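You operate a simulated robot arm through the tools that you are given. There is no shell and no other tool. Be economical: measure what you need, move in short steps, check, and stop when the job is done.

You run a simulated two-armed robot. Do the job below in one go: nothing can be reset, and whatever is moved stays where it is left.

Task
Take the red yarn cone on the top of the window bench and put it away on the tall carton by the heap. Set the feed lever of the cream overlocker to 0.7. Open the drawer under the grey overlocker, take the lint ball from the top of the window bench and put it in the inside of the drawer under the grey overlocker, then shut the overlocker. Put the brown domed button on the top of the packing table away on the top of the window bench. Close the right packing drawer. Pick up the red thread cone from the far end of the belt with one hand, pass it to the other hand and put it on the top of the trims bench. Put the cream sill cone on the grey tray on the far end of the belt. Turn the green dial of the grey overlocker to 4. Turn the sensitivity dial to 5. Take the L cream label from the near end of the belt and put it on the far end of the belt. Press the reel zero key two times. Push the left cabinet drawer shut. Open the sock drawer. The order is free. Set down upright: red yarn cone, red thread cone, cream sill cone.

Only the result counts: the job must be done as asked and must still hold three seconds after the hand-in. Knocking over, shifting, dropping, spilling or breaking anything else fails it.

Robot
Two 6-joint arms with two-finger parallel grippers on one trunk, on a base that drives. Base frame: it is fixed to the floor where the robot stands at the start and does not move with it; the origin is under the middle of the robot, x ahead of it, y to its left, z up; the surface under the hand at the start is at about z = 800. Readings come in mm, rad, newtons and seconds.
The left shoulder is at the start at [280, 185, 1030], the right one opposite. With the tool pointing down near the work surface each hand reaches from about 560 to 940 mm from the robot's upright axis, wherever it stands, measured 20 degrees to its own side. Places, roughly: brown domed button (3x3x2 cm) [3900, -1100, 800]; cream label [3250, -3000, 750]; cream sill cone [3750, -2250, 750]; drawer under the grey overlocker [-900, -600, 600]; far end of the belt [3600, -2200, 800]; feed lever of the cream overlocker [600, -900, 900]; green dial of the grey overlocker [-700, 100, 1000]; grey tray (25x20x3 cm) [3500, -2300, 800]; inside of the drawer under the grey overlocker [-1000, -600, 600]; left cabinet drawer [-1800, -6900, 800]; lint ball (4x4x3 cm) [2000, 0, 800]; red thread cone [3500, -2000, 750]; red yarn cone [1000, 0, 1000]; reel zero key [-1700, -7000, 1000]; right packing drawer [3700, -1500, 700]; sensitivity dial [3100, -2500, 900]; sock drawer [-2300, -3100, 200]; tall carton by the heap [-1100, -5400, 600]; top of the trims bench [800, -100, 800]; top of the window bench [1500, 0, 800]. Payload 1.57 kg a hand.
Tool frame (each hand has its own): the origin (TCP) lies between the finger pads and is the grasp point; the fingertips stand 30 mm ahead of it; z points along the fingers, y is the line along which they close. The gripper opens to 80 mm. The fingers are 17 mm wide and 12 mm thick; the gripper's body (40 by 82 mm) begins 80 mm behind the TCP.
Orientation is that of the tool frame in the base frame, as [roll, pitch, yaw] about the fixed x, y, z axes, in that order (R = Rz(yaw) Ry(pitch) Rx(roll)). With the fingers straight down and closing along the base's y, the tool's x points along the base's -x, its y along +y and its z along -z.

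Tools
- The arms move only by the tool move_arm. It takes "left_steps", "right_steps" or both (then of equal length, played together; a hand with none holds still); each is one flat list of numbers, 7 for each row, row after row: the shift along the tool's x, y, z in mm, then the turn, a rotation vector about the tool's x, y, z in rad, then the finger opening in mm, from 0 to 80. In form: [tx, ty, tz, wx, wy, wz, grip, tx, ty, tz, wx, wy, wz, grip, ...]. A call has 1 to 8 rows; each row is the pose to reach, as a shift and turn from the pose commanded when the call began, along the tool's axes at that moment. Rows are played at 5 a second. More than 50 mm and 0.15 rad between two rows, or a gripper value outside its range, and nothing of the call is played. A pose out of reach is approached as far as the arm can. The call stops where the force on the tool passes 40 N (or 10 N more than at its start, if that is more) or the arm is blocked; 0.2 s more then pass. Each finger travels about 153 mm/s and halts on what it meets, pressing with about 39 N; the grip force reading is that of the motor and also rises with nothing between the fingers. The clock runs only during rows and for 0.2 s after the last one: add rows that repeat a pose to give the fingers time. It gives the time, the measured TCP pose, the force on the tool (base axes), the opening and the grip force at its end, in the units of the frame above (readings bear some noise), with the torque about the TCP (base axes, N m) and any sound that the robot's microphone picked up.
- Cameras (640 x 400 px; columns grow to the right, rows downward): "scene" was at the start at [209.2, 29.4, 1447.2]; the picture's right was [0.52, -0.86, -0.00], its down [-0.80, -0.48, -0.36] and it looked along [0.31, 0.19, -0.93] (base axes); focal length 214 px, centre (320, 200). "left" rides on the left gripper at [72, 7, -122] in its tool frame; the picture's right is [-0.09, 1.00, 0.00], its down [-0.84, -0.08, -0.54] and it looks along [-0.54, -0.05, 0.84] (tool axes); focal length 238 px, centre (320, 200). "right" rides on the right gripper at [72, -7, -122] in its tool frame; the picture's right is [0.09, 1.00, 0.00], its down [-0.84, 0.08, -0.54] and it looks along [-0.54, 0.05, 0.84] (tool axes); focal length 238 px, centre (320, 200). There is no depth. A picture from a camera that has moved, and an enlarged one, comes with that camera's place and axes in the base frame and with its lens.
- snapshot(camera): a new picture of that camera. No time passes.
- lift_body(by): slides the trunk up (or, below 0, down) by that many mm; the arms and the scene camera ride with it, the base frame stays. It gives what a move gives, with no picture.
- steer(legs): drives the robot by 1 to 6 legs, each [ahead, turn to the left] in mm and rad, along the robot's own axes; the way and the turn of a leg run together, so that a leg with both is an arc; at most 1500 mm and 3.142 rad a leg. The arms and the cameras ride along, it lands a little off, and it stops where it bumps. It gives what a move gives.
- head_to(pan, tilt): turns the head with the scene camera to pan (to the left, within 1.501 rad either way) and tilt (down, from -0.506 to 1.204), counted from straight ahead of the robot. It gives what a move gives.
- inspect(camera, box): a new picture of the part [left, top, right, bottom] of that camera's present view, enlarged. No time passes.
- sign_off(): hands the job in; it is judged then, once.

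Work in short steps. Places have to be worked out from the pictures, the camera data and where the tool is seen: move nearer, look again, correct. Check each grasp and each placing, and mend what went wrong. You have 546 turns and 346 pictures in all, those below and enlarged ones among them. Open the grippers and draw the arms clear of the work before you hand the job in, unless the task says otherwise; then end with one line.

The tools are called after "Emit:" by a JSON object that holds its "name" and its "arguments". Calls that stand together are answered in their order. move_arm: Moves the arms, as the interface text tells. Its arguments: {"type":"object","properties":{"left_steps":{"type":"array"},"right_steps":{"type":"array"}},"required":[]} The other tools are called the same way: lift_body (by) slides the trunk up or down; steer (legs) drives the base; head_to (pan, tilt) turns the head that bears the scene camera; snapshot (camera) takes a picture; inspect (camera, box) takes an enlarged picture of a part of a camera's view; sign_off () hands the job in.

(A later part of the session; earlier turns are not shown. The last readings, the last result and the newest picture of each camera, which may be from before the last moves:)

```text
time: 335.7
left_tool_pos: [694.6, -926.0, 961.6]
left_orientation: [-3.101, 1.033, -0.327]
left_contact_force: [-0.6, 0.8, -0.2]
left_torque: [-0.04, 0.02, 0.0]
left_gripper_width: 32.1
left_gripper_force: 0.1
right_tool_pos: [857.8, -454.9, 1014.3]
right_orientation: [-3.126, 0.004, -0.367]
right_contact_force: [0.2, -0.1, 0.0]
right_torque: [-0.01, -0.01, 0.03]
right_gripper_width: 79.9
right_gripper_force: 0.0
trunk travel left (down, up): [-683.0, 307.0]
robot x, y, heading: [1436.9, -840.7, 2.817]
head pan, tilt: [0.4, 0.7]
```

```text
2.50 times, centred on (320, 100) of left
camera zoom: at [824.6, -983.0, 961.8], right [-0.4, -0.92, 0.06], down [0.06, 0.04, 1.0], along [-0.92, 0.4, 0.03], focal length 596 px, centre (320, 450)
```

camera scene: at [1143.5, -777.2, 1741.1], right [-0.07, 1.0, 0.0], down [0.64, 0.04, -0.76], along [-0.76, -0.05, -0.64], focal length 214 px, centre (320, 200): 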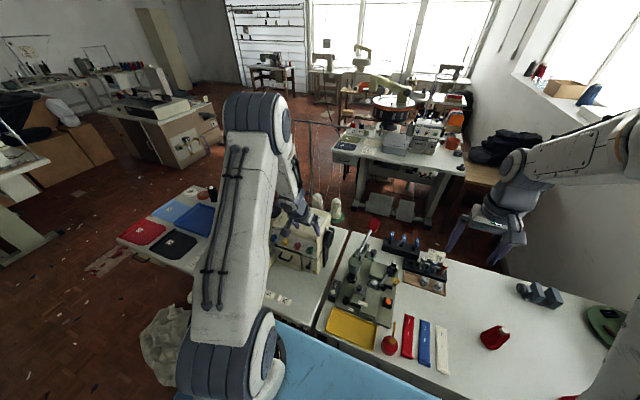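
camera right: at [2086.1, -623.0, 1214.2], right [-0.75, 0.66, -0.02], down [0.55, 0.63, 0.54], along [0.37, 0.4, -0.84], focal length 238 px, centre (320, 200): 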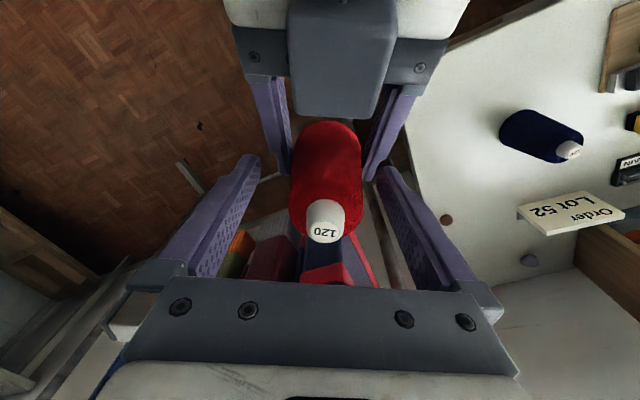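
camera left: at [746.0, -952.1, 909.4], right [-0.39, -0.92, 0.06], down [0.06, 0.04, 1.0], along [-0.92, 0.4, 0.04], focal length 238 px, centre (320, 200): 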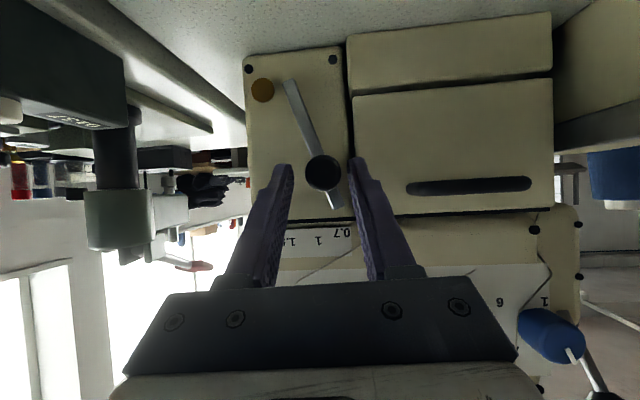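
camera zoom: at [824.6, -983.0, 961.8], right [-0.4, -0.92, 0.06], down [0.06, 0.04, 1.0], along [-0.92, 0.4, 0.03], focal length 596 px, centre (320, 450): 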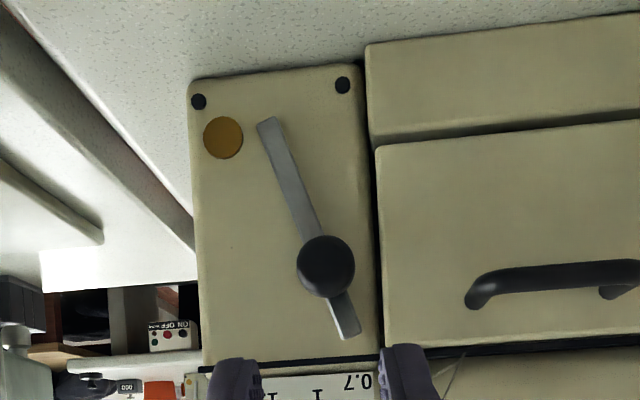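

In the level view it read about 0.73; do one more tiny nudge of 0.5 mm.

Emit:
{"name": "move_arm", "arguments": {"left_steps": [0, 0, 25, 0, 0, 0, 34, 0, 0, 55, 0, 0, 0, 34, 0, 0, 80, 0, 0, 0, 34, 0, 0.2, 94, 0, 0, 0, 32, 0, 0.2, 94, 0, 0, 0, 20, 0, 0.2, 94, 0, 0, 0, 12, 0, 0.7, 94, 0, 0, 0, 12, 0, 0.7, 94, 0, 0, 0, 12]}}

Emit:
{"name": "move_arm", "arguments": {"left_steps": [0, 0, 0, 0, 0, 0, 26, 0, 0, 0, 0, 0, 0, 32, 0, 0, 0, 0, 0, 0, 32]}}

Emit:
{"name": "inspect", "arguments": {"camera": "left", "box": [240, 60, 400, 260]}}

```text
time: 337.5
left_tool_pos: [618.2, -897.2, 911.8]
left_orientation: [-3.105, 1.036, -0.329]
left_contact_force: [-0.4, -1.1, 3.1]
left_torque: [-0.02, -0.12, -0.02]
left_gripper_width: 22.0
left_gripper_force: 34.8
right_tool_pos: [859.3, -455.9, 1015.9]
right_orientation: [-3.125, 0.006, -0.367]
right_contact_force: [-0.4, -0.3, 0.0]
right_torque: [-0.01, 0.01, -0.04]
right_gripper_width: 80.0
right_gripper_force: 0.0
trunk travel left (down, up): [-683.0, 307.0]
robot x, y, heading: [1433.3, -843.0, 2.813]
head pan, tilt: [0.4, 0.7]
```

```text
time: 338.3
left_tool_pos: [618.5, -897.5, 911.5]
left_orientation: [-3.103, 1.035, -0.327]
left_contact_force: [0.2, -0.4, -0.1]
left_torque: [0.02, 0.02, 0.02]
left_gripper_width: 32.0
left_gripper_force: 0.1
right_tool_pos: [858.1, -455.9, 1016.4]
right_orientation: [-3.126, 0.006, -0.367]
right_contact_force: [-0.6, 0.0, 1.0]
right_torque: [-0.02, 0.02, 0.01]
right_gripper_width: 80.1
right_gripper_force: 0.0
trunk travel left (down, up): [-683.0, 307.0]
robot x, y, heading: [1441.2, -843.0, 2.816]
head pan, tilt: [0.4, 0.7]
```

```text
2.00 times, centred on (320, 160) of left
camera zoom: at [748.9, -954.0, 912.6], right [-0.4, -0.92, 0.06], down [0.06, 0.04, 1.0], along [-0.92, 0.4, 0.04], focal length 477 px, centre (320, 280)
```

zoom: 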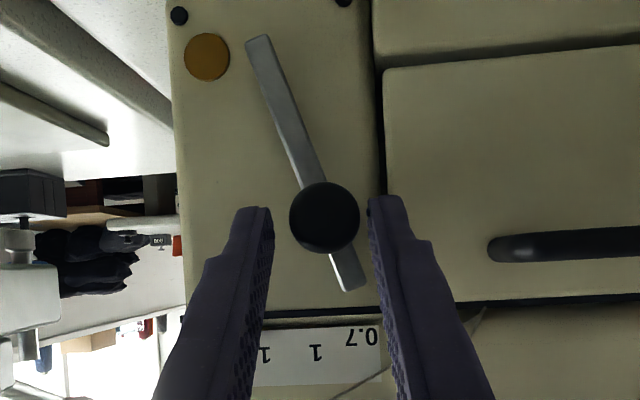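

Emit:
{"name": "move_arm", "arguments": {"left_steps": [0, 0, 0, 0, 0, 0, 20, 0, 0, 0, 0, 0, 0, 12, 0, -0.5, 0, 0, 0, 0, 12, 0, -0.9, 0, 0, 0, 0, 12, 0, -0.9, 0, 0, 0, 0, 12]}}

Emit:
{"name": "move_arm", "arguments": {"left_steps": [0, 0, 0, 0, 0, 0, 26, 0, 0, 0, 0, 0, 0, 32, 0, 0, 0, 0, 0, 0, 32]}}

Emit:
{"name": "inspect", "arguments": {"camera": "left", "box": [240, 60, 400, 260]}}

```text
time: 339.5
left_tool_pos: [619.1, -896.5, 911.7]
left_orientation: [-3.105, 1.039, -0.328]
left_contact_force: [-3.1, -4.8, 5.9]
left_torque: [-0.4, -0.09, 0.15]
left_gripper_width: 21.7
left_gripper_force: 35.0
right_tool_pos: [857.1, -456.4, 1016.1]
right_orientation: [-3.127, 0.005, -0.368]
right_contact_force: [0.2, 0.2, 0.1]
right_torque: [0.02, 0.02, 0.01]
right_gripper_width: 80.2
right_gripper_force: 0.1
trunk travel left (down, up): [-683.0, 307.0]
robot x, y, heading: [1435.0, -841.7, 2.818]
head pan, tilt: [0.4, 0.7]
```

```text
time: 340.3
left_tool_pos: [619.3, -895.9, 910.3]
left_orientation: [-3.103, 1.032, -0.328]
left_contact_force: [-0.3, 1.0, -0.4]
left_torque: [0.03, -0.01, -0.03]
left_gripper_width: 31.8
left_gripper_force: 0.1
right_tool_pos: [857.9, -456.0, 1016.3]
right_orientation: [-3.127, 0.007, -0.368]
right_contact_force: [-0.9, 0.4, 1.0]
right_torque: [0.01, 0.01, -0.01]
right_gripper_width: 79.8
right_gripper_force: 0.1
trunk travel left (down, up): [-683.0, 307.0]
robot x, y, heading: [1435.5, -844.1, 2.813]
head pan, tilt: [0.4, 0.7]
```

```text
2.00 times, centred on (320, 160) of left
camera zoom: at [749.4, -952.8, 912.3], right [-0.4, -0.92, 0.06], down [0.06, 0.04, 1.0], along [-0.92, 0.4, 0.04], focal length 477 px, centre (320, 280)
```

zoom: 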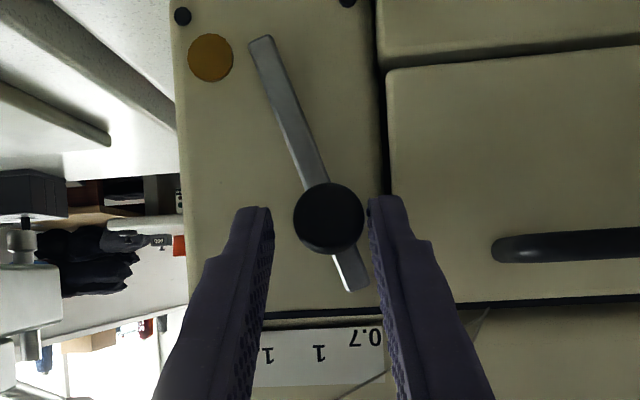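

The knob gets flicked on fast release. Grip gently at the current centre (which matches 0.70) and open slowly.

Emit:
{"name": "move_arm", "arguments": {"left_steps": [0, 0, 0, 0, 0, 0, 26, 0, 0, 0, 0, 0, 0, 21, 0, 0, 0, 0, 0, 0, 21, 0, 0, 0, 0, 0, 0, 21.5, 0, 0, 0, 0, 0, 0, 22.5, 0, 0, 0, 0, 0, 0, 24, 0, 0, 0, 0, 0, 0, 26, 0, 0, 0, 0, 0, 0, 32]}}

Emit:
{"name": "inspect", "arguments": {"camera": "left", "box": [240, 60, 400, 260]}}

```text
time: 342.1
left_tool_pos: [618.8, -896.3, 911.3]
left_orientation: [-3.104, 1.035, -0.329]
left_contact_force: [-0.3, -0.4, 0.1]
left_torque: [-0.03, 0.02, 0.0]
left_gripper_width: 32.0
left_gripper_force: 0.1
right_tool_pos: [858.6, -455.7, 1016.3]
right_orientation: [-3.126, 0.005, -0.367]
right_contact_force: [-0.3, 0.5, 0.3]
right_torque: [-0.01, -0.01, 0.0]
right_gripper_width: 80.0
right_gripper_force: 0.0
trunk travel left (down, up): [-683.0, 307.0]
robot x, y, heading: [1439.1, -848.3, 2.815]
head pan, tilt: [0.4, 0.7]
```

```text
2.00 times, centred on (320, 160) of left
camera zoom: at [749.4, -952.8, 912.4], right [-0.4, -0.92, 0.06], down [0.06, 0.04, 1.0], along [-0.92, 0.4, 0.04], focal length 477 px, centre (320, 280)
```

zoom: 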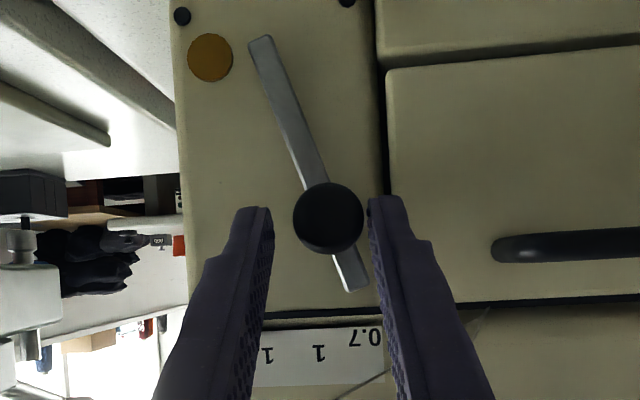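

The lever repeatedly settles at about 18°, which fits an equally spaced detent (2, 1.5, 1, 0.7 at −18, −6, 6, 18°); so it is on 0.7. Back out.

Emit:
{"name": "move_arm", "arguments": {"left_steps": [0, 1.5, -15, 0, 0, 0, 34, 0, 1.5, -40, 0, 0, 0, 34, 0, 1, -75, 0, 0, 0, 34, 0, 0, -95, 0, 0, 0, 34]}}

Emit:
{"name": "snapshot", "arguments": {"camera": "left"}}

```text
time: 343.1
left_tool_pos: [694.3, -926.6, 959.9]
left_orientation: [-3.104, 1.032, -0.326]
left_contact_force: [-1.1, 0.7, -0.3]
left_torque: [-0.01, -0.01, -0.02]
left_gripper_width: 34.0
left_gripper_force: 0.1
right_tool_pos: [858.8, -454.9, 1016.1]
right_orientation: [-3.126, 0.007, -0.367]
right_contact_force: [-0.2, -0.3, -0.5]
right_torque: [0.0, 0.01, -0.02]
right_gripper_width: 80.2
right_gripper_force: 0.0
trunk travel left (down, up): [-683.0, 307.0]
robot x, y, heading: [1435.7, -842.8, 2.814]
head pan, tilt: [0.4, 0.7]
```

```text
183 pictures are left
camera left: at [824.6, -982.7, 960.8], right [-0.4, -0.92, 0.06], down [0.06, 0.04, 1.0], along [-0.92, 0.4, 0.03], focal length 238 px, centre (320, 200)
```

left: 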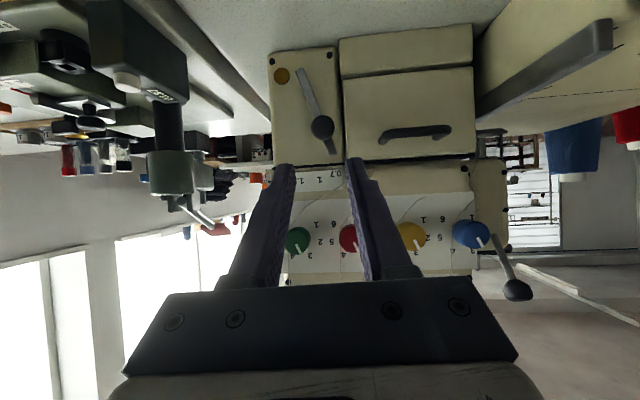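

Lever done. Next the red yarn cone: raise, turn toward the window bench corner and straighten the left hand.

Emit:
{"name": "lift_body", "arguments": {"by": 250}}

Emit:
{"name": "steer", "arguments": {"legs": [[0, -1.08], [90, 0]]}}

Emit:
{"name": "move_arm", "arguments": {"left_steps": [0, 0, 0, 0, 0.13, 0, 80, 0, 0, 0, 0, 0.26, 0, 80, 0, 0, 0, 0, 0.39, 0, 80, 0, 0, 0, 0, 0.52, 0, 80, 0, 0, 0, 0, 0.65, 0, 80, 0, 0, 0, 0, 0.78, 0, 80, 0, 0, 0, 0, 0.9, 0, 80, 0, 0, 0, 0, 1.03, 0, 80]}}

Emit:
{"name": "snapshot", "arguments": {"camera": "left"}}

```text
time: 345.7
left_tool_pos: [694.1, -925.0, 1209.2]
left_orientation: [-3.102, 1.033, -0.328]
left_contact_force: [0.1, -0.4, -0.3]
left_torque: [-0.01, 0.0, -0.02]
left_gripper_width: 34.0
left_gripper_force: 0.0
right_tool_pos: [859.0, -456.1, 1266.0]
right_orientation: [-3.126, 0.005, -0.367]
right_contact_force: [0.4, 1.0, 0.3]
right_torque: [0.01, 0.0, 0.01]
right_gripper_width: 80.1
right_gripper_force: 0.1
trunk travel left (down, up): [-933.0, 57.0]
robot x, y, heading: [1442.0, -843.5, 2.813]
head pan, tilt: [0.4, 0.7]
```

```text
time: 349.5
left_tool_pos: [999.5, -136.7, 1208.7]
left_orientation: [-3.1, 1.034, -1.41]
left_contact_force: [0.6, -0.7, 0.3]
left_torque: [-0.01, -0.01, -0.02]
left_gripper_width: 34.2
left_gripper_force: 0.2
right_tool_pos: [1491.6, -60.6, 1266.0]
right_orientation: [-3.128, 0.005, -1.448]
right_contact_force: [0.4, -0.6, -0.1]
right_torque: [0.01, -0.01, 0.02]
right_gripper_width: 80.1
right_gripper_force: 0.2
trunk travel left (down, up): [-933.0, 57.0]
robot x, y, heading: [1419.9, -755.2, 1.739]
head pan, tilt: [0.4, 0.7]
```

```text
time: 351.3
left_tool_pos: [998.4, -150.4, 1190.9]
left_orientation: [-3.078, 0.186, -1.441]
left_contact_force: [0.2, 0.4, 0.5]
left_torque: [0.01, 0.01, -0.01]
left_gripper_width: 80.0
left_gripper_force: 0.0
left hand out of reach, approached as far as the arm can: row 7, 8
right_tool_pos: [1491.6, -60.8, 1265.6]
right_orientation: [-3.126, 0.005, -1.449]
right_contact_force: [-0.3, 1.1, 0.1]
right_torque: [-0.03, 0.0, 0.02]
right_gripper_width: 80.0
right_gripper_force: 0.0
trunk travel left (down, up): [-933.0, 57.0]
robot x, y, heading: [1423.1, -754.3, 1.737]
head pan, tilt: [0.4, 0.7]
```

```text
182 pictures are left
camera left: at [996.9, -246.2, 1296.1], right [-1.0, -0.03, -0.05], down [-0.05, 0.72, 0.69], along [0.01, 0.69, -0.72], focal length 238 px, centre (320, 200)
```

left: 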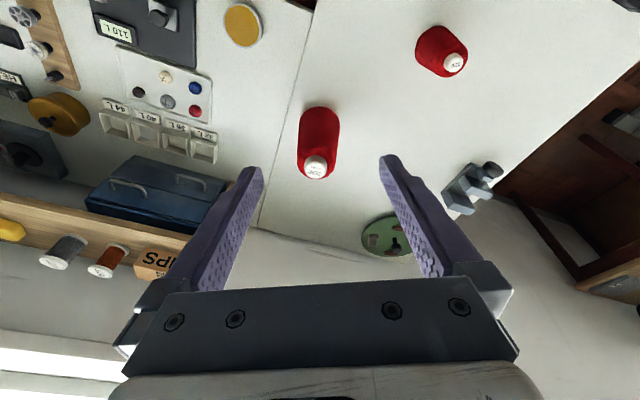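

Emit:
{"name": "lift_body", "arguments": {"by": -100}}

Emit:
{"name": "move_arm", "arguments": {"left_steps": [-38, -9, 7, 0, 0.05, 0, 80, -75, -17, 14, 0, 0.1, 0, 80, -112, -26, 21, 0, 0.15, 0, 80, -150, -34, 28, 0, 0.186, 0, 80]}}

Emit:
{"name": "snapshot", "arguments": {"camera": "left"}}

```text
time: 352.7
left_tool_pos: [999.1, -150.5, 1088.8]
left_orientation: [-3.078, 0.189, -1.441]
left_contact_force: [0.7, 0.6, -0.9]
left_torque: [0.01, 0.0, -0.02]
left_gripper_width: 80.3
left_gripper_force: 0.0
right_tool_pos: [1492.1, -61.9, 1165.9]
right_orientation: [-3.125, 0.004, -1.447]
right_contact_force: [-0.6, -0.4, -0.3]
right_torque: [0.03, -0.03, -0.01]
right_gripper_width: 79.9
right_gripper_force: 0.1
trunk travel left (down, up): [-833.0, 157.0]
robot x, y, heading: [1420.8, -754.4, 1.74]
head pan, tilt: [0.4, 0.7]
```

```text
time: 353.7
left_tool_pos: [1031.6, -24.8, 1065.7]
left_orientation: [-2.947, 0.087, -1.44]
left_contact_force: [0.0, -1.1, -0.7]
left_torque: [0.02, 0.01, 0.01]
left_gripper_width: 79.9
left_gripper_force: 0.0
left hand out of reach, approached as far as the arm can: row 1, 2, 3, 4
right_tool_pos: [1490.4, -60.7, 1166.4]
right_orientation: [-3.124, 0.005, -1.449]
right_contact_force: [-1.0, 0.2, 0.2]
right_torque: [-0.01, 0.01, -0.03]
right_gripper_width: 79.9
right_gripper_force: 0.2
trunk travel left (down, up): [-833.0, 157.0]
robot x, y, heading: [1423.0, -751.8, 1.737]
head pan, tilt: [0.4, 0.7]
```

```text
181 pictures are left
camera left: at [1012.6, -110.5, 1178.2], right [-0.98, -0.02, -0.18], down [-0.13, 0.78, 0.62], along [0.13, 0.63, -0.76], focal length 238 px, centre (320, 200)
```

left: 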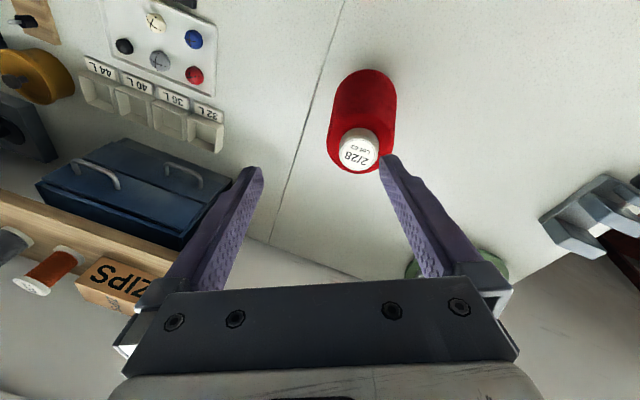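

The arm is at an awkward configuration. Pull the left hand back toward its home pose and straighten.

Emit:
{"name": "move_arm", "arguments": {"left_steps": [45, 0, -10, 0, 0, 0, 80, 90, 0, -20, 0, 0, 0, 80, 135, 0, -30, 0, 0, 0, 80, 180, -20, -40, 0, 0, 0, 80, 215, -50, -50, 0, 0, 0, 80]}}

```text
refused: row 4 steps farther than a row can; nothing moved
```

Emit:
{"name": "move_arm", "arguments": {"left_steps": [45, 0, -10, 0, 0, 0, 80, 90, 0, -20, 0, 0, 0, 80, 130, 0, -30, 0, 0, 0, 80, 170, -15, -40, 0, 0, 0, 80, 205, -40, -50, 0, 0, 0, 80]}}

```text
time: 354.9
left_tool_pos: [1087.2, -231.9, 1104.5]
left_orientation: [-2.945, 0.089, -1.439]
left_contact_force: [0.3, 1.0, 0.3]
left_torque: [0.0, 0.01, 0.0]
left_gripper_width: 80.0
left_gripper_force: 0.0
right_tool_pos: [1492.4, -60.9, 1165.0]
right_orientation: [-3.127, 0.004, -1.45]
right_contact_force: [-0.4, 0.6, -1.0]
right_torque: [0.0, -0.02, -0.04]
right_gripper_width: 80.1
right_gripper_force: 0.0
trunk travel left (down, up): [-833.0, 157.0]
robot x, y, heading: [1423.9, -752.3, 1.742]
head pan, tilt: [0.4, 0.7]
```

Emit:
{"name": "move_arm", "arguments": {"left_steps": [0, 0, 0, -0.1, 0.045, 0, 80, 0, 0, 0, -0.197, 0.089, 0, 80]}}

```text
time: 355.5
left_tool_pos: [1087.8, -231.9, 1104.6]
left_orientation: [-2.998, 0.067, -1.444]
left_contact_force: [0.3, -0.3, -0.2]
left_torque: [0.0, -0.01, 0.01]
left_gripper_width: 79.9
left_gripper_force: 0.0
left hand out of reach, approached as far as the arm can: row 1, 2
right_tool_pos: [1491.1, -61.0, 1165.9]
right_orientation: [-3.126, 0.006, -1.449]
right_contact_force: [0.0, -0.3, 1.8]
right_torque: [0.02, 0.05, 0.03]
right_gripper_width: 80.0
right_gripper_force: 0.1
trunk travel left (down, up): [-833.0, 157.0]
robot x, y, heading: [1421.4, -753.2, 1.741]
head pan, tilt: [0.4, 0.7]
```

Emit:
{"name": "move_arm", "arguments": {"left_steps": [-15, -40, 0, 0, 0, 0, 80, -30, -80, 0, 0, 0, 0, 80, -40, -125, 0, 0, 0, 0, 80, -40, -165, 0, -0.05, 0.03, 0, 80, -40, -165, 0, -0.14, 0.067, 0, 80]}}

```text
time: 356.7
left_tool_pos: [1222.2, -182.1, 1105.1]
left_orientation: [-2.987, 0.048, -1.445]
left_contact_force: [0.0, 0.1, -0.3]
left_torque: [0.03, -0.02, -0.01]
left_gripper_width: 79.8
left_gripper_force: 0.0
left hand out of reach, approached as far as the arm can: row 3, 4, 5
right_tool_pos: [1492.3, -61.0, 1165.7]
right_orientation: [-3.125, 0.004, -1.448]
right_contact_force: [0.5, -0.2, -0.8]
right_torque: [0.02, -0.01, -0.03]
right_gripper_width: 80.2
right_gripper_force: 0.0
trunk travel left (down, up): [-833.0, 157.0]
robot x, y, heading: [1421.8, -756.4, 1.737]
head pan, tilt: [0.4, 0.7]
```

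Emit:
{"name": "lift_body", "arguments": {"by": 150}}

Emit:
{"name": "move_arm", "arguments": {"left_steps": [0, 0, 40, 0, 0, 0, 80, 0, 0, 80, 0, 0, 0, 80, 0, 0, 120, 0, 0, 0, 80, 0, 0, 160, -0.07, 0.02, 0, 80, 0, 0, 190, -0.15, 0.048, 0, 80]}}

```text
time: 358.4
left_tool_pos: [1222.3, -181.1, 1255.2]
left_orientation: [-2.988, 0.046, -1.448]
left_contact_force: [-0.1, 0.5, 0.0]
left_torque: [-0.01, -0.01, 0.0]
left_gripper_width: 80.1
left_gripper_force: 0.0
right_tool_pos: [1492.0, -61.1, 1315.3]
right_orientation: [-3.127, 0.006, -1.45]
right_contact_force: [-0.5, 1.7, 0.6]
right_torque: [0.01, -0.03, 0.0]
right_gripper_width: 80.2
right_gripper_force: 0.1
trunk travel left (down, up): [-983.0, 7.0]
robot x, y, heading: [1421.8, -753.2, 1.737]
head pan, tilt: [0.4, 0.7]
```

```text
time: 359.6
left_tool_pos: [1223.7, -165.6, 1069.8]
left_orientation: [-3.098, 0.019, -1.458]
left_contact_force: [0.4, -0.9, -0.3]
left_torque: [-0.03, -0.1, 0.01]
left_gripper_width: 80.1
left_gripper_force: 0.0
left hand out of reach, approached as far as the arm can: row 5
right_tool_pos: [1490.9, -61.7, 1315.1]
right_orientation: [-3.126, 0.006, -1.447]
right_contact_force: [-0.4, 0.1, 0.7]
right_torque: [0.02, -0.03, -0.01]
right_gripper_width: 79.9
right_gripper_force: 0.1
trunk travel left (down, up): [-983.0, 7.0]
robot x, y, heading: [1422.4, -753.7, 1.735]
head pan, tilt: [0.4, 0.7]
```

Emit:
{"name": "move_arm", "arguments": {"left_steps": [-10, 40, 20, -0.02, 0.01, 0, 80, -40, 75, 30, -0.04, 0.019, 0, 80, -75, 105, 40, -0.04, 0.019, 0, 80, -110, 135, 45, -0.04, 0.019, 0, 80, -145, 160, 50, -0.04, 0.019, 0, 80, -175, 180, 55, -0.04, 0.019, 0, 80, -195, 191, 60, -0.04, 0.019, 0, 80]}}

Emit:
{"name": "snapshot", "arguments": {"camera": "left"}}

```text
time: 361.2
left_tool_pos: [1184.0, -34.6, 992.9]
left_orientation: [-3.041, 0.032, -1.372]
left_contact_force: [-0.1, -0.1, 0.1]
left_torque: [-0.02, -0.02, -0.01]
left_gripper_width: 80.4
left_gripper_force: 0.3
left hand out of reach, approached as far as the arm can: row 1, 2, 3, 4, 5, 6, 7
right_tool_pos: [1491.1, -61.2, 1316.0]
right_orientation: [-3.125, 0.005, -1.449]
right_contact_force: [-0.2, 0.5, 0.7]
right_torque: [-0.03, -0.02, -0.04]
right_gripper_width: 80.1
right_gripper_force: 0.1
trunk travel left (down, up): [-983.0, 7.0]
robot x, y, heading: [1418.1, -752.9, 1.741]
head pan, tilt: [0.4, 0.7]
```

```text
180 pictures are left
camera left: at [1180.6, -113.2, 1112.5], right [-0.99, -0.1, -0.1], down [-0.14, 0.81, 0.57], along [0.02, 0.58, -0.81], focal length 238 px, centre (320, 200)
```

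left: 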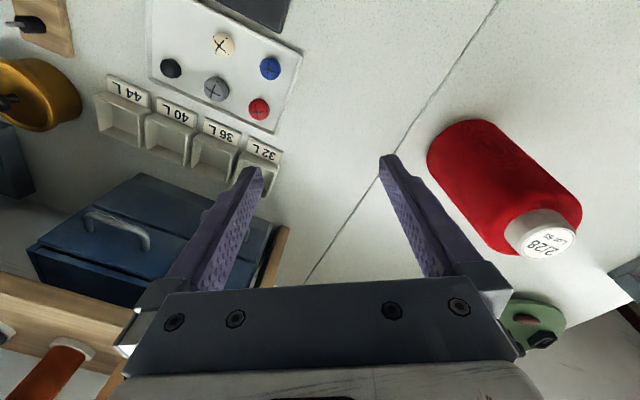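

A wrist joint seems at its limit; since the cone is round, I'll turn the gripper about its axis to relieve it.

Emit:
{"name": "move_arm", "arguments": {"left_steps": [0, 0, 0, 0, 0, -0.14, 80, 0, 0, 0, 0, 0, -0.28, 80, 0, 0, 0, 0, 0, -0.42, 80, 0, 0, 0, 0, 0, -0.56, 80, 0, 0, 0, 0, 0, -0.7, 80, 0, 0, 0, -0.05, 0.016, -0.8, 80, 0, 0, 0, -0.1, 0.032, -0.8, 80]}}

```text
time: 362.8
left_tool_pos: [1115.6, -149.7, 980.3]
left_orientation: [-3.092, -0.041, -0.573]
left_contact_force: [-0.4, -0.1, 0.1]
left_torque: [0.0, -0.04, 0.01]
left_gripper_width: 80.1
left_gripper_force: 0.0
left hand out of reach, approached as far as the arm can: row 1, 2, 3, 4, 5, 6, 7
right_tool_pos: [1491.9, -61.9, 1315.7]
right_orientation: [-3.127, 0.005, -1.449]
right_contact_force: [0.2, -0.8, 0.3]
right_torque: [0.02, 0.02, -0.04]
right_gripper_width: 80.2
right_gripper_force: 0.1
trunk travel left (down, up): [-983.0, 7.0]
robot x, y, heading: [1420.8, -754.6, 1.737]
head pan, tilt: [0.4, 0.7]
```

Emit:
{"name": "move_arm", "arguments": {"left_steps": [0, 0, -45, 0, 0, 0.1, 80, 0, 0, -90, 0, 0, 0.2, 80, 20, -10, -130, 0, 0, 0.3, 80, 50, -25, -165, 0, 0, 0.4, 80, 80, -45, -200, 0, 0, 0.5, 80, 110, -65, -230, 0, 0, 0.6, 80, 140, -85, -260, 0, 0, 0.7, 80, 170, -105, -290, 0, 0, 0.83, 80]}}

```text
refused: row 5 steps farther than a row can; nothing moved
```

Emit:
{"name": "move_arm", "arguments": {"left_steps": [0, 0, -45, 0, 0, 0.1, 80, 0, 0, -90, 0, 0, 0.2, 80, 20, -10, -130, 0, 0, 0.3, 80, 45, -20, -165, 0, 0, 0.4, 80, 75, -35, -197, 0, 0, 0.5, 80, 105, -50, -228, 0, 0, 0.6, 80, 135, -65, -259, 0, 0, 0.7, 80, 165, -80, -290, 0, 0, 0.83, 80]}}

Emit:
{"name": "head_to", "arguments": {"pan": 0.3, "tilt": 0.5}}

Emit:
{"name": "snapshot", "arguments": {"camera": "scene"}}

```text
time: 364.6
left_tool_pos: [1211.3, -197.3, 1251.6]
left_orientation: [-2.992, 0.026, -1.413]
left_contact_force: [-0.3, -0.4, 0.8]
left_torque: [0.0, 0.02, 0.0]
left_gripper_width: 79.8
left_gripper_force: 0.0
left hand out of reach, approached as far as the arm can: row 1, 2, 3, 4, 5, 6, 7, 8
right_tool_pos: [1491.5, -60.8, 1315.8]
right_orientation: [-3.125, 0.006, -1.45]
right_contact_force: [0.2, 0.5, 0.3]
right_torque: [0.01, 0.01, -0.05]
right_gripper_width: 79.9
right_gripper_force: 0.0
trunk travel left (down, up): [-983.0, 7.0]
robot x, y, heading: [1422.3, -754.0, 1.737]
head pan, tilt: [0.4, 0.7]
```

```text
time: 365.3
left_tool_pos: [1211.1, -196.4, 1251.1]
left_orientation: [-2.992, 0.027, -1.412]
left_contact_force: [-0.2, 0.2, -0.1]
left_torque: [0.0, -0.02, 0.02]
left_gripper_width: 80.1
left_gripper_force: 0.1
right_tool_pos: [1492.6, -59.7, 1315.1]
right_orientation: [-3.125, 0.004, -1.45]
right_contact_force: [-0.5, 0.2, 0.4]
right_torque: [0.02, -0.01, 0.0]
right_gripper_width: 80.2
right_gripper_force: 0.0
trunk travel left (down, up): [-983.0, 7.0]
robot x, y, heading: [1421.9, -752.9, 1.734]
head pan, tilt: [0.3, 0.499]
```

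```text
179 pictures are left
camera scene: at [1356.4, -514.0, 1758.8], right [0.89, 0.45, 0.0], down [0.22, -0.43, -0.88], along [-0.4, 0.78, -0.48], focal length 214 px, centre (320, 200)
```

scene: 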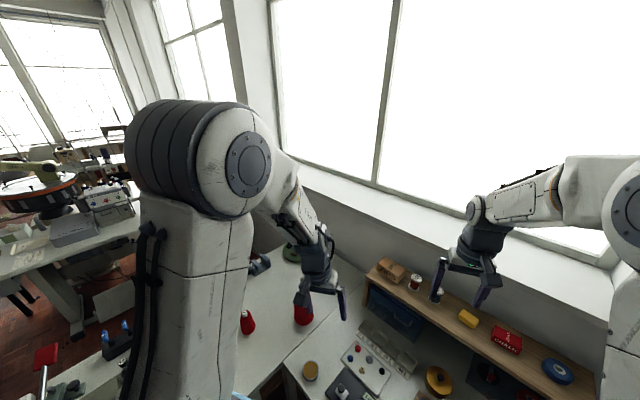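

Emit:
{"name": "move_arm", "arguments": {"left_steps": [-33, 9, 25, 0, 0, 0, 80, -66, 18, 50, 0, 0, 0, 80, -100, 26, 75, -0.03, 0.01, 0, 80, -133, 35, 100, -0.06, 0.02, 0, 80, -166, 44, 125, -0.1, 0.027, 0, 80, -200, 53, 150, -0.15, 0.027, 0, 80, -233, 61, 175, -0.15, 0.027, 0, 80, -265, 70, 200, -0.15, 0.027, 0, 80]}}

```text
time: 367.1
left_tool_pos: [1180.8, 14.5, 1033.0]
left_orientation: [-2.992, 0.045, -1.374]
left_contact_force: [-0.8, 0.4, 0.8]
left_torque: [-0.01, 0.01, 0.03]
left_gripper_width: 80.0
left_gripper_force: 0.0
left hand out of reach, approached as far as the arm can: row 3, 4, 5, 6, 7, 8
right_tool_pos: [1492.2, -60.7, 1315.8]
right_orientation: [-3.126, 0.006, -1.447]
right_contact_force: [-0.6, -0.1, 0.0]
right_torque: [0.0, -0.02, -0.01]
right_gripper_width: 80.0
right_gripper_force: 0.1
trunk travel left (down, up): [-983.0, 7.0]
robot x, y, heading: [1422.1, -752.1, 1.738]
head pan, tilt: [0.3, 0.499]
```

Emit:
{"name": "move_arm", "arguments": {"left_steps": [0, 0, -10, 0, -0.14, 0, 80, 0, 0, -20, 0, -0.28, 0, 80, 0, 0, -30, 0, -0.42, 0, 80, 0, 0, -40, 0, -0.56, 0, 80, 0, 0, -50, 0, -0.7, 0, 80, 0, 0, -60, 0, -0.84, 0, 80]}}

```text
time: 368.5
left_tool_pos: [1169.9, 11.9, 1090.9]
left_orientation: [-2.912, 0.874, -1.208]
left_contact_force: [-1.5, -0.3, 0.4]
left_torque: [-0.02, 0.0, -0.01]
left_gripper_width: 79.9
left_gripper_force: 0.1
left hand out of reach, approached as far as the arm can: row 2, 3, 4
right_tool_pos: [1491.7, -60.5, 1315.1]
right_orientation: [-3.126, 0.005, -1.449]
right_contact_force: [-0.1, -0.4, -0.6]
right_torque: [-0.01, -0.02, -0.03]
right_gripper_width: 80.2
right_gripper_force: 0.0
trunk travel left (down, up): [-983.0, 7.0]
robot x, y, heading: [1423.9, -754.5, 1.739]
head pan, tilt: [0.3, 0.499]
```

Emit:
{"name": "move_arm", "arguments": {"left_steps": [0, 0, 0, -0.04, 0, 0.06, 80, 0, 0, 0, -0.08, 0, 0.126, 80, 0, 20, 0, -0.08, 0, 0.126, 80, 0, 60, 0, -0.08, 0, 0.126, 80]}}

```text
time: 369.5
left_tool_pos: [1110.7, 2.2, 1084.1]
left_orientation: [3.141, 0.89, -1.398]
left_contact_force: [0.3, -0.2, 0.1]
left_torque: [0.0, 0.03, 0.0]
left_gripper_width: 79.9
left_gripper_force: 0.0
right_tool_pos: [1491.1, -61.4, 1316.1]
right_orientation: [-3.126, 0.005, -1.449]
right_contact_force: [0.3, 0.2, 0.0]
right_torque: [-0.01, 0.01, -0.04]
right_gripper_width: 79.9
right_gripper_force: 0.0
trunk travel left (down, up): [-983.0, 7.0]
robot x, y, heading: [1422.6, -751.9, 1.74]
head pan, tilt: [0.3, 0.499]
```

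Emit:
{"name": "move_arm", "arguments": {"left_steps": [0, 0, 0, 0, 0.12, 0, 80, 0, 0, 0, 0, 0.24, 0, 80, 0, 0, 0, 0, 0.36, 0, 80, 0, 0, 0, 0, 0.48, 0, 80, 0, 0, 0, 0, 0.6, 0, 80, 0, 0, 0, 0, 0.72, 0, 80, 0, 0, 0, 0, 0.81, 0, 80, 0, 0, 0, 0, 0.89, 0, 80]}}

```text
time: 371.3
left_tool_pos: [1112.3, 1.8, 1083.2]
left_orientation: [-3.14, -0.004, -1.397]
left_contact_force: [-0.5, -0.4, 0.1]
left_torque: [-0.03, -0.03, 0.0]
left_gripper_width: 79.9
left_gripper_force: 0.0
right_tool_pos: [1491.1, -60.8, 1316.4]
right_orientation: [-3.126, 0.006, -1.447]
right_contact_force: [0.1, 0.7, -0.7]
right_torque: [0.01, 0.0, -0.02]
right_gripper_width: 80.2
right_gripper_force: 0.0
trunk travel left (down, up): [-983.0, 7.0]
robot x, y, heading: [1421.3, -757.2, 1.736]
head pan, tilt: [0.3, 0.499]
```

Arm is clean again. Move over the yarn cone.

Emit:
{"name": "move_arm", "arguments": {"left_steps": [-7, 33, 20, 0, 0, 0, 80, -14, 66, 40, 0, 0, 0, 80, -21, 98, 60, 0, 0, 0, 80, -21, 98, 85, 0, 0, 0, 80]}}

Emit:
{"name": "snapshot", "arguments": {"camera": "left"}}

```text
time: 372.3
left_tool_pos: [1012.9, 4.3, 997.8]
left_orientation: [-3.141, -0.001, -1.399]
left_contact_force: [-0.5, -0.2, -0.6]
left_torque: [0.0, -0.03, 0.03]
left_gripper_width: 80.0
left_gripper_force: 0.0
right_tool_pos: [1490.7, -60.9, 1315.6]
right_orientation: [-3.126, 0.006, -1.449]
right_contact_force: [-0.2, 0.2, -0.1]
right_torque: [0.0, -0.02, 0.0]
right_gripper_width: 80.2
right_gripper_force: 0.1
trunk travel left (down, up): [-983.0, 7.0]
robot x, y, heading: [1425.1, -756.5, 1.738]
head pan, tilt: [0.3, 0.499]
```

```text
178 pictures are left
camera left: at [1017.5, -67.4, 1121.3], right [-1.0, -0.08, 0.0], down [-0.07, 0.84, 0.54], along [-0.04, 0.54, -0.84], focal length 238 px, centre (320, 200)
```

left: 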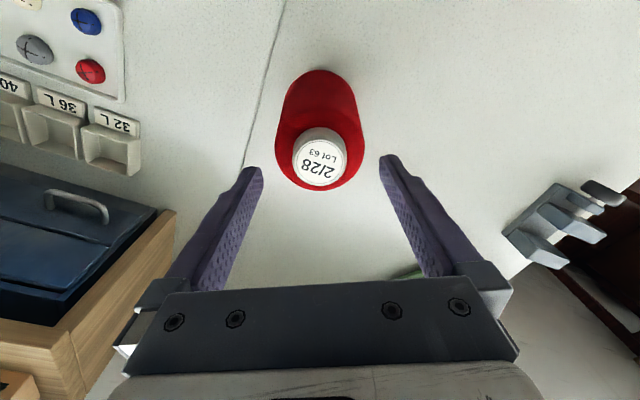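

Emit:
{"name": "move_arm", "arguments": {"left_steps": [0, 0, 35, 0, 0, 0, 80, 0, 0, 65, 0, 0, 0, 80, 0, 0, 93, 0, 0, 0, 80]}}

Emit:
{"name": "snapshot", "arguments": {"camera": "left"}}

```text
time: 373.1
left_tool_pos: [1010.8, 5.1, 905.5]
left_orientation: [3.141, 0.001, -1.399]
left_contact_force: [0.6, -3.7, 11.7]
left_torque: [-0.11, -0.02, 0.0]
left_gripper_width: 80.0
left_gripper_force: 0.0
right_tool_pos: [1492.4, -61.6, 1316.7]
right_orientation: [-3.127, 0.005, -1.449]
right_contact_force: [0.2, -0.5, 0.3]
right_torque: [0.01, 0.0, 0.01]
right_gripper_width: 79.8
right_gripper_force: 0.0
trunk travel left (down, up): [-983.0, 7.0]
robot x, y, heading: [1425.7, -749.7, 1.739]
head pan, tilt: [0.3, 0.499]
```

```text
177 pictures are left
camera left: at [1017.2, -67.4, 1028.8], right [-1.0, -0.08, 0.0], down [-0.07, 0.84, 0.54], along [-0.04, 0.54, -0.84], focal length 238 px, centre (320, 200)
```

left: 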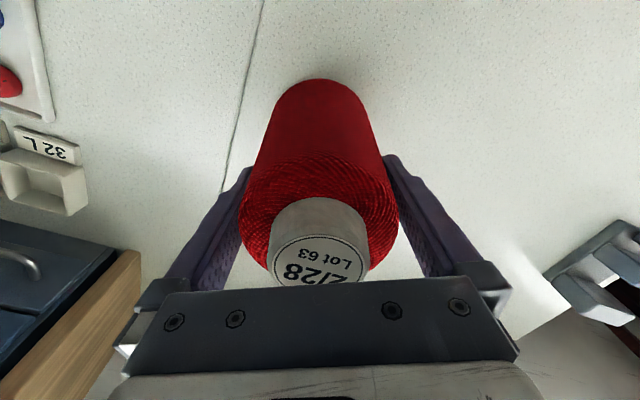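

Emit:
{"name": "move_arm", "arguments": {"left_steps": [0, 0, -8, 0, 0, 0, 80, 0, 0, -8, 0, 0, 0, 60, 0, 0, -8, 0, 0, 0, 20, 0, 0, -8, 0, 0, 0, 0]}}

Emit:
{"name": "move_arm", "arguments": {"left_steps": [0, 0, -15, 0, 0, 0, 0, 0, 0, -55, 0, 0, 0, 0, 0, 0, -100, 0, 0, 0, 0]}}

Emit:
{"name": "snapshot", "arguments": {"camera": "left"}}

```text
time: 374.1
left_tool_pos: [1013.0, 5.2, 913.0]
left_orientation: [-3.141, -0.003, -1.398]
left_contact_force: [0.8, -1.0, -0.9]
left_torque: [0.01, -0.02, 0.02]
left_gripper_width: 78.8
left_gripper_force: 39.1
right_tool_pos: [1491.6, -60.8, 1316.0]
right_orientation: [-3.126, 0.004, -1.45]
right_contact_force: [0.7, 0.0, -0.3]
right_torque: [0.0, -0.02, 0.0]
right_gripper_width: 80.0
right_gripper_force: 0.2
trunk travel left (down, up): [-983.0, 7.0]
robot x, y, heading: [1421.1, -752.1, 1.734]
head pan, tilt: [0.3, 0.499]
```

```text
time: 374.9
left_tool_pos: [1011.8, 5.0, 1014.0]
left_orientation: [-3.14, -0.004, -1.398]
left_contact_force: [-0.4, 1.0, -1.7]
left_torque: [-0.02, -0.01, 0.0]
left_gripper_width: 79.1
left_gripper_force: 38.8
right_tool_pos: [1491.8, -60.8, 1315.8]
right_orientation: [-3.126, 0.006, -1.447]
right_contact_force: [-0.3, 0.1, -0.7]
right_torque: [0.02, 0.0, 0.01]
right_gripper_width: 80.1
right_gripper_force: 0.0
trunk travel left (down, up): [-983.0, 7.0]
robot x, y, heading: [1423.2, -754.1, 1.734]
head pan, tilt: [0.3, 0.499]
```

```text
176 pictures are left
camera left: at [1018.3, -66.7, 1136.6], right [-1.0, -0.08, 0.0], down [-0.07, 0.84, 0.54], along [-0.04, 0.54, -0.84], focal length 238 px, centre (320, 200)
```

left: 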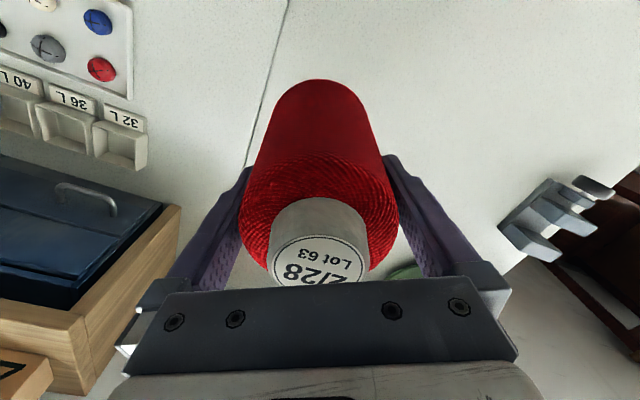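

Yarn cone held. Raise and tuck the left hand, then turn toward the lint ball for the right hand.

Emit:
{"name": "move_arm", "arguments": {"left_steps": [10, 0, -45, 0, 0, 0, 0, 25, -10, -85, 0, 0, 0, 0, 45, -20, -120, 0, 0, 0, 0, 70, -35, -150, 0, 0, 0, 0, 95, -50, -175, 0, 0, 0, 0, 125, -65, -195, 0, 0, 0, 0, 155, -85, -215, 0, 0, 0, 0, 180, -110, -225, 0, 0, 0, 0]}}

Emit:
{"name": "steer", "arguments": {"legs": [[0, -0.52], [90, 0]]}}

Emit:
{"name": "snapshot", "arguments": {"camera": "right"}}

```text
time: 376.7
left_tool_pos: [1152.1, -151.9, 1238.2]
left_orientation: [3.141, -0.001, -1.398]
left_contact_force: [-0.8, 0.1, -1.7]
left_torque: [0.0, 0.02, -0.01]
left_gripper_width: 79.3
left_gripper_force: 39.2
right_tool_pos: [1491.5, -60.2, 1315.2]
right_orientation: [-3.126, 0.006, -1.448]
right_contact_force: [0.9, -0.5, 0.6]
right_torque: [0.01, 0.0, 0.02]
right_gripper_width: 79.9
right_gripper_force: 0.1
trunk travel left (down, up): [-983.0, 7.0]
robot x, y, heading: [1426.2, -751.6, 1.738]
head pan, tilt: [0.3, 0.499]
```

```text
time: 379.3
left_tool_pos: [1520.9, -13.0, 1238.0]
left_orientation: [3.141, -0.002, -1.919]
left_contact_force: [-0.7, -0.2, -1.5]
left_torque: [-0.01, 0.01, 0.01]
left_gripper_width: 79.0
left_gripper_force: 39.5
right_tool_pos: [1860.0, -104.2, 1314.9]
right_orientation: [-3.126, 0.004, -1.97]
right_contact_force: [0.3, -0.7, 0.6]
right_torque: [-0.03, 0.01, 0.01]
right_gripper_width: 80.1
right_gripper_force: 0.0
trunk travel left (down, up): [-983.0, 7.0]
robot x, y, heading: [1451.0, -670.0, 1.218]
head pan, tilt: [0.3, 0.499]
```

```text
175 pictures are left
camera right: at [1835.1, -172.1, 1436.1], right [-0.95, 0.3, -0.02], down [0.25, 0.8, 0.54], along [0.18, 0.51, -0.84], focal length 238 px, centre (320, 200)
```

right: 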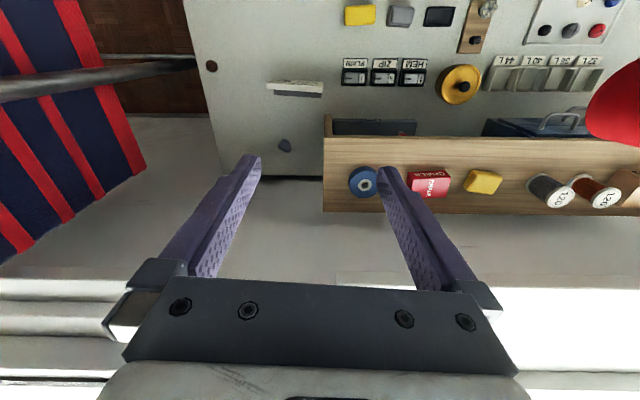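

Emit:
{"name": "move_arm", "arguments": {"right_steps": [-35, -20, 30, 0, 0, 0, 80, -70, -40, 50, 0, 0, 0, 80, -105, -60, 70, 0, 0, 0, 80, -140, -78, 90, 0, 0, 0, 80, -161, -91, 130, 0, 0, 0, 80, -161, -91, 178, 0, 0, 0, 80, -161, -91, 226, 0, 0, 0, 80, -161, -91, 274, 0, 0, 0, 80]}}

Emit:
{"name": "move_arm", "arguments": {"right_steps": [0, 0, 45, 0, 0, 0, 80, 0, 0, 90, 0, 0, 0, 70, 0, 0, 130, 0, 0, 0, 70]}}

Emit:
{"name": "snapshot", "arguments": {"camera": "right"}}

```text
refused: row 1 steps farther than a row can; nothing moved
```

```text
time: 380.1
left_tool_pos: [1520.0, -11.8, 1237.4]
left_orientation: [-3.14, -0.002, -1.92]
left_contact_force: [0.1, 0.5, -1.5]
left_torque: [0.04, 0.0, 0.02]
left_gripper_width: 79.3
left_gripper_force: 39.0
right_tool_pos: [1861.1, -103.2, 1185.8]
right_orientation: [-3.126, 0.005, -1.972]
right_contact_force: [0.8, -0.8, 0.3]
right_torque: [0.0, 0.02, 0.0]
right_gripper_width: 70.0
right_gripper_force: 0.1
trunk travel left (down, up): [-983.0, 7.0]
robot x, y, heading: [1450.6, -669.0, 1.219]
head pan, tilt: [0.3, 0.499]
```

```text
174 pictures are left
camera right: at [1836.1, -172.3, 1306.8], right [-0.95, 0.3, -0.02], down [0.25, 0.8, 0.55], along [0.18, 0.52, -0.84], focal length 238 px, centre (320, 200)
```

right: 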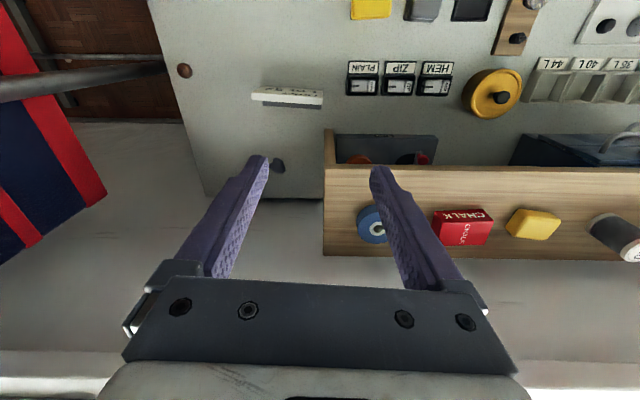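

Emit:
{"name": "move_arm", "arguments": {"right_steps": [-40, -23, 0, 0, 0, 0, 70, -80, -46, 0, 0, 0, 0, 70, -120, -69, 0, 0, 0, 0, 70, -161, -91, 0, 0, 0, 0, 70, -161, -91, 45, 0, 0, 0, 70, -161, -91, 90, 0, 0, 0, 70, -161, -91, 135, 0, 0, 0, 70, -161, -91, 180, 0, 0, 0, 70]}}

Emit:
{"name": "snapshot", "arguments": {"camera": "right"}}

```text
time: 381.9
left_tool_pos: [1519.9, -12.2, 1237.9]
left_orientation: [3.141, -0.002, -1.92]
left_contact_force: [0.9, 0.1, -1.6]
left_torque: [0.05, 0.01, 0.0]
left_gripper_width: 79.0
left_gripper_force: 39.4
right_tool_pos: [2012.0, 10.7, 1005.4]
right_orientation: [-3.125, 0.005, -1.973]
right_contact_force: [-0.1, 0.5, 0.0]
right_torque: [0.0, -0.04, 0.01]
right_gripper_width: 70.2
right_gripper_force: 0.0
trunk travel left (down, up): [-983.0, 7.0]
robot x, y, heading: [1450.3, -670.6, 1.216]
head pan, tilt: [0.3, 0.499]
```

```text
173 pictures are left
camera right: at [1987.4, -59.3, 1126.4], right [-0.95, 0.3, -0.02], down [0.25, 0.8, 0.54], along [0.18, 0.52, -0.84], focal length 238 px, centre (320, 200)
```

right: 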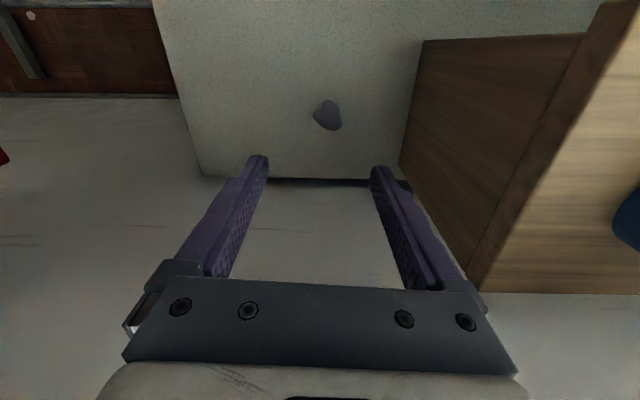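

Emit:
{"name": "move_arm", "arguments": {"right_steps": [-1, 8, 40, 0, 0, 0, 60, -1, 8, 85, 0, 0, 0, 60, -1, 8, 125, 0, 0, 0, 60, -1, 8, 150, 0, 0, 0, 60]}}

Emit:
{"name": "snapshot", "arguments": {"camera": "right"}}

```text
time: 382.9
left_tool_pos: [1520.1, -12.7, 1237.6]
left_orientation: [3.141, -0.001, -1.919]
left_contact_force: [0.7, -0.6, -2.9]
left_torque: [-0.01, 0.01, 0.03]
left_gripper_width: 79.0
left_gripper_force: 39.0
right_tool_pos: [2000.8, 1.8, 862.5]
right_orientation: [-3.126, 0.004, -1.97]
right_contact_force: [0.5, -0.1, 0.3]
right_torque: [-0.03, 0.0, 0.05]
right_gripper_width: 59.9
right_gripper_force: 0.1
right hand out of reach, approached as far as the arm can: row 4
trunk travel left (down, up): [-983.0, 7.0]
robot x, y, heading: [1457.5, -668.7, 1.212]
head pan, tilt: [0.3, 0.499]
```

```text
172 pictures are left
camera right: at [1976.4, -67.0, 983.6], right [-0.95, 0.3, -0.02], down [0.25, 0.8, 0.54], along [0.18, 0.51, -0.84], focal length 238 px, centre (320, 200)
```

right: 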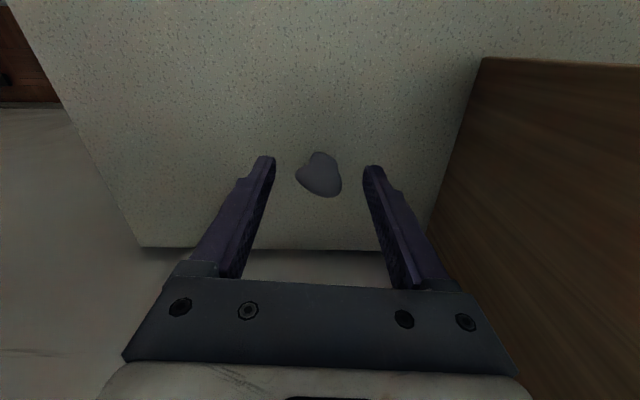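

Emit:
{"name": "move_arm", "arguments": {"left_steps": [0, 0, -35, 0, 0, 0, 0, 0, 0, -70, 0, 0, 0, 0]}}

Emit:
{"name": "lift_body", "arguments": {"by": -25}}

Emit:
{"name": "snapshot", "arguments": {"camera": "right"}}

```text
time: 383.5
left_tool_pos: [1522.4, -12.3, 1306.5]
left_orientation: [3.141, -0.005, -1.919]
left_contact_force: [0.5, -0.3, -1.0]
left_torque: [0.01, -0.01, -0.02]
left_gripper_width: 79.1
left_gripper_force: 39.1
right_tool_pos: [2001.0, 2.2, 865.1]
right_orientation: [-3.126, 0.006, -1.97]
right_contact_force: [-0.4, 0.3, -0.1]
right_torque: [-0.04, 0.0, 0.01]
right_gripper_width: 60.0
right_gripper_force: 0.0
trunk travel left (down, up): [-983.0, 7.0]
robot x, y, heading: [1452.4, -669.6, 1.217]
head pan, tilt: [0.3, 0.499]
```

```text
time: 384.2
left_tool_pos: [1522.6, -12.9, 1282.3]
left_orientation: [-3.141, 0.0, -1.919]
left_contact_force: [0.1, -1.1, -2.7]
left_torque: [0.04, 0.01, -0.01]
left_gripper_width: 78.9
left_gripper_force: 39.1
right_tool_pos: [2001.1, 1.2, 838.5]
right_orientation: [-3.127, 0.006, -1.97]
right_contact_force: [0.4, 0.7, 0.0]
right_torque: [0.02, 0.0, 0.02]
right_gripper_width: 60.0
right_gripper_force: 0.0
trunk travel left (down, up): [-958.0, 32.0]
robot x, y, heading: [1455.1, -666.6, 1.209]
head pan, tilt: [0.3, 0.499]
```

```text
171 pictures are left
camera right: at [1976.5, -66.9, 959.2], right [-0.95, 0.3, -0.02], down [0.25, 0.8, 0.54], along [0.18, 0.52, -0.84], focal length 238 px, centre (320, 200)
```

right: 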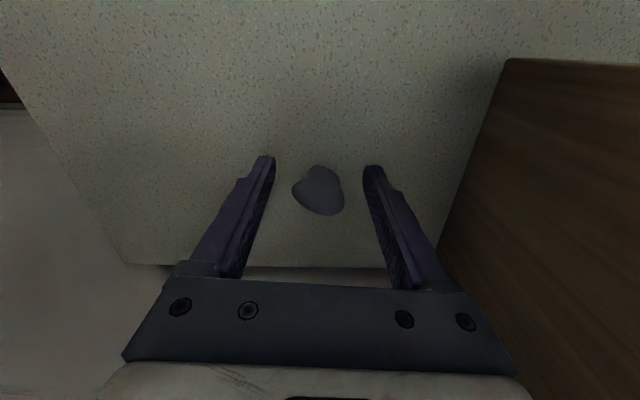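

Emit:
{"name": "move_arm", "arguments": {"right_steps": [-8, 1, 0, 0, 0, 0, 60, -15, 1, 2, 0, 0, 0, 60]}}

```text
time: 384.8
left_tool_pos: [1521.5, -11.5, 1281.3]
left_orientation: [-3.141, -0.002, -1.919]
left_contact_force: [-0.9, 0.4, -2.2]
left_torque: [0.0, 0.0, -0.01]
left_gripper_width: 79.4
left_gripper_force: 38.8
right_tool_pos: [2000.2, 3.9, 841.5]
right_orientation: [-3.127, 0.004, -1.972]
right_contact_force: [0.6, -0.4, -0.7]
right_torque: [0.01, -0.02, 0.01]
right_gripper_width: 60.0
right_gripper_force: 0.2
right hand out of reach, approached as far as the arm can: row 1, 2
trunk travel left (down, up): [-958.0, 32.0]
robot x, y, heading: [1453.0, -671.5, 1.214]
head pan, tilt: [0.3, 0.499]
```

Emit:
{"name": "steer", "arguments": {"legs": [[16, 0]]}}

Emit:
{"name": "snapshot", "arguments": {"camera": "right"}}

```text
time: 385.6
left_tool_pos: [1528.4, 2.1, 1282.2]
left_orientation: [-3.141, -0.001, -1.92]
left_contact_force: [-0.4, 0.0, -2.2]
left_torque: [0.01, 0.01, 0.0]
left_gripper_width: 79.0
left_gripper_force: 39.1
right_tool_pos: [2005.3, 19.2, 841.4]
right_orientation: [-3.128, 0.005, -1.97]
right_contact_force: [0.1, 0.0, 0.4]
right_torque: [0.01, 0.01, 0.0]
right_gripper_width: 60.0
right_gripper_force: 0.0
trunk travel left (down, up): [-958.0, 32.0]
robot x, y, heading: [1459.3, -653.0, 1.214]
head pan, tilt: [0.3, 0.499]
```

```text
170 pictures are left
camera right: at [1981.0, -49.0, 962.6], right [-0.95, 0.3, -0.02], down [0.25, 0.8, 0.54], along [0.18, 0.52, -0.84], focal length 238 px, centre (320, 200)
```

right: 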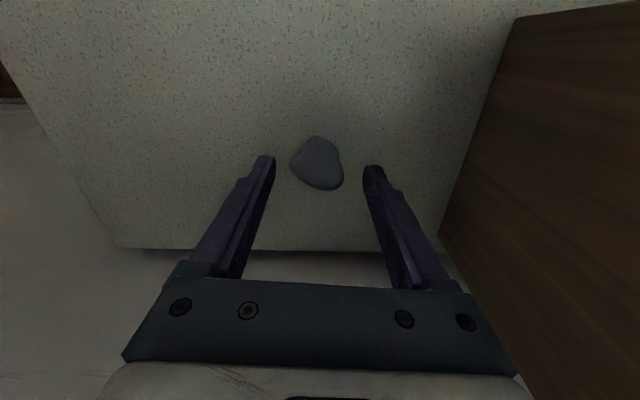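

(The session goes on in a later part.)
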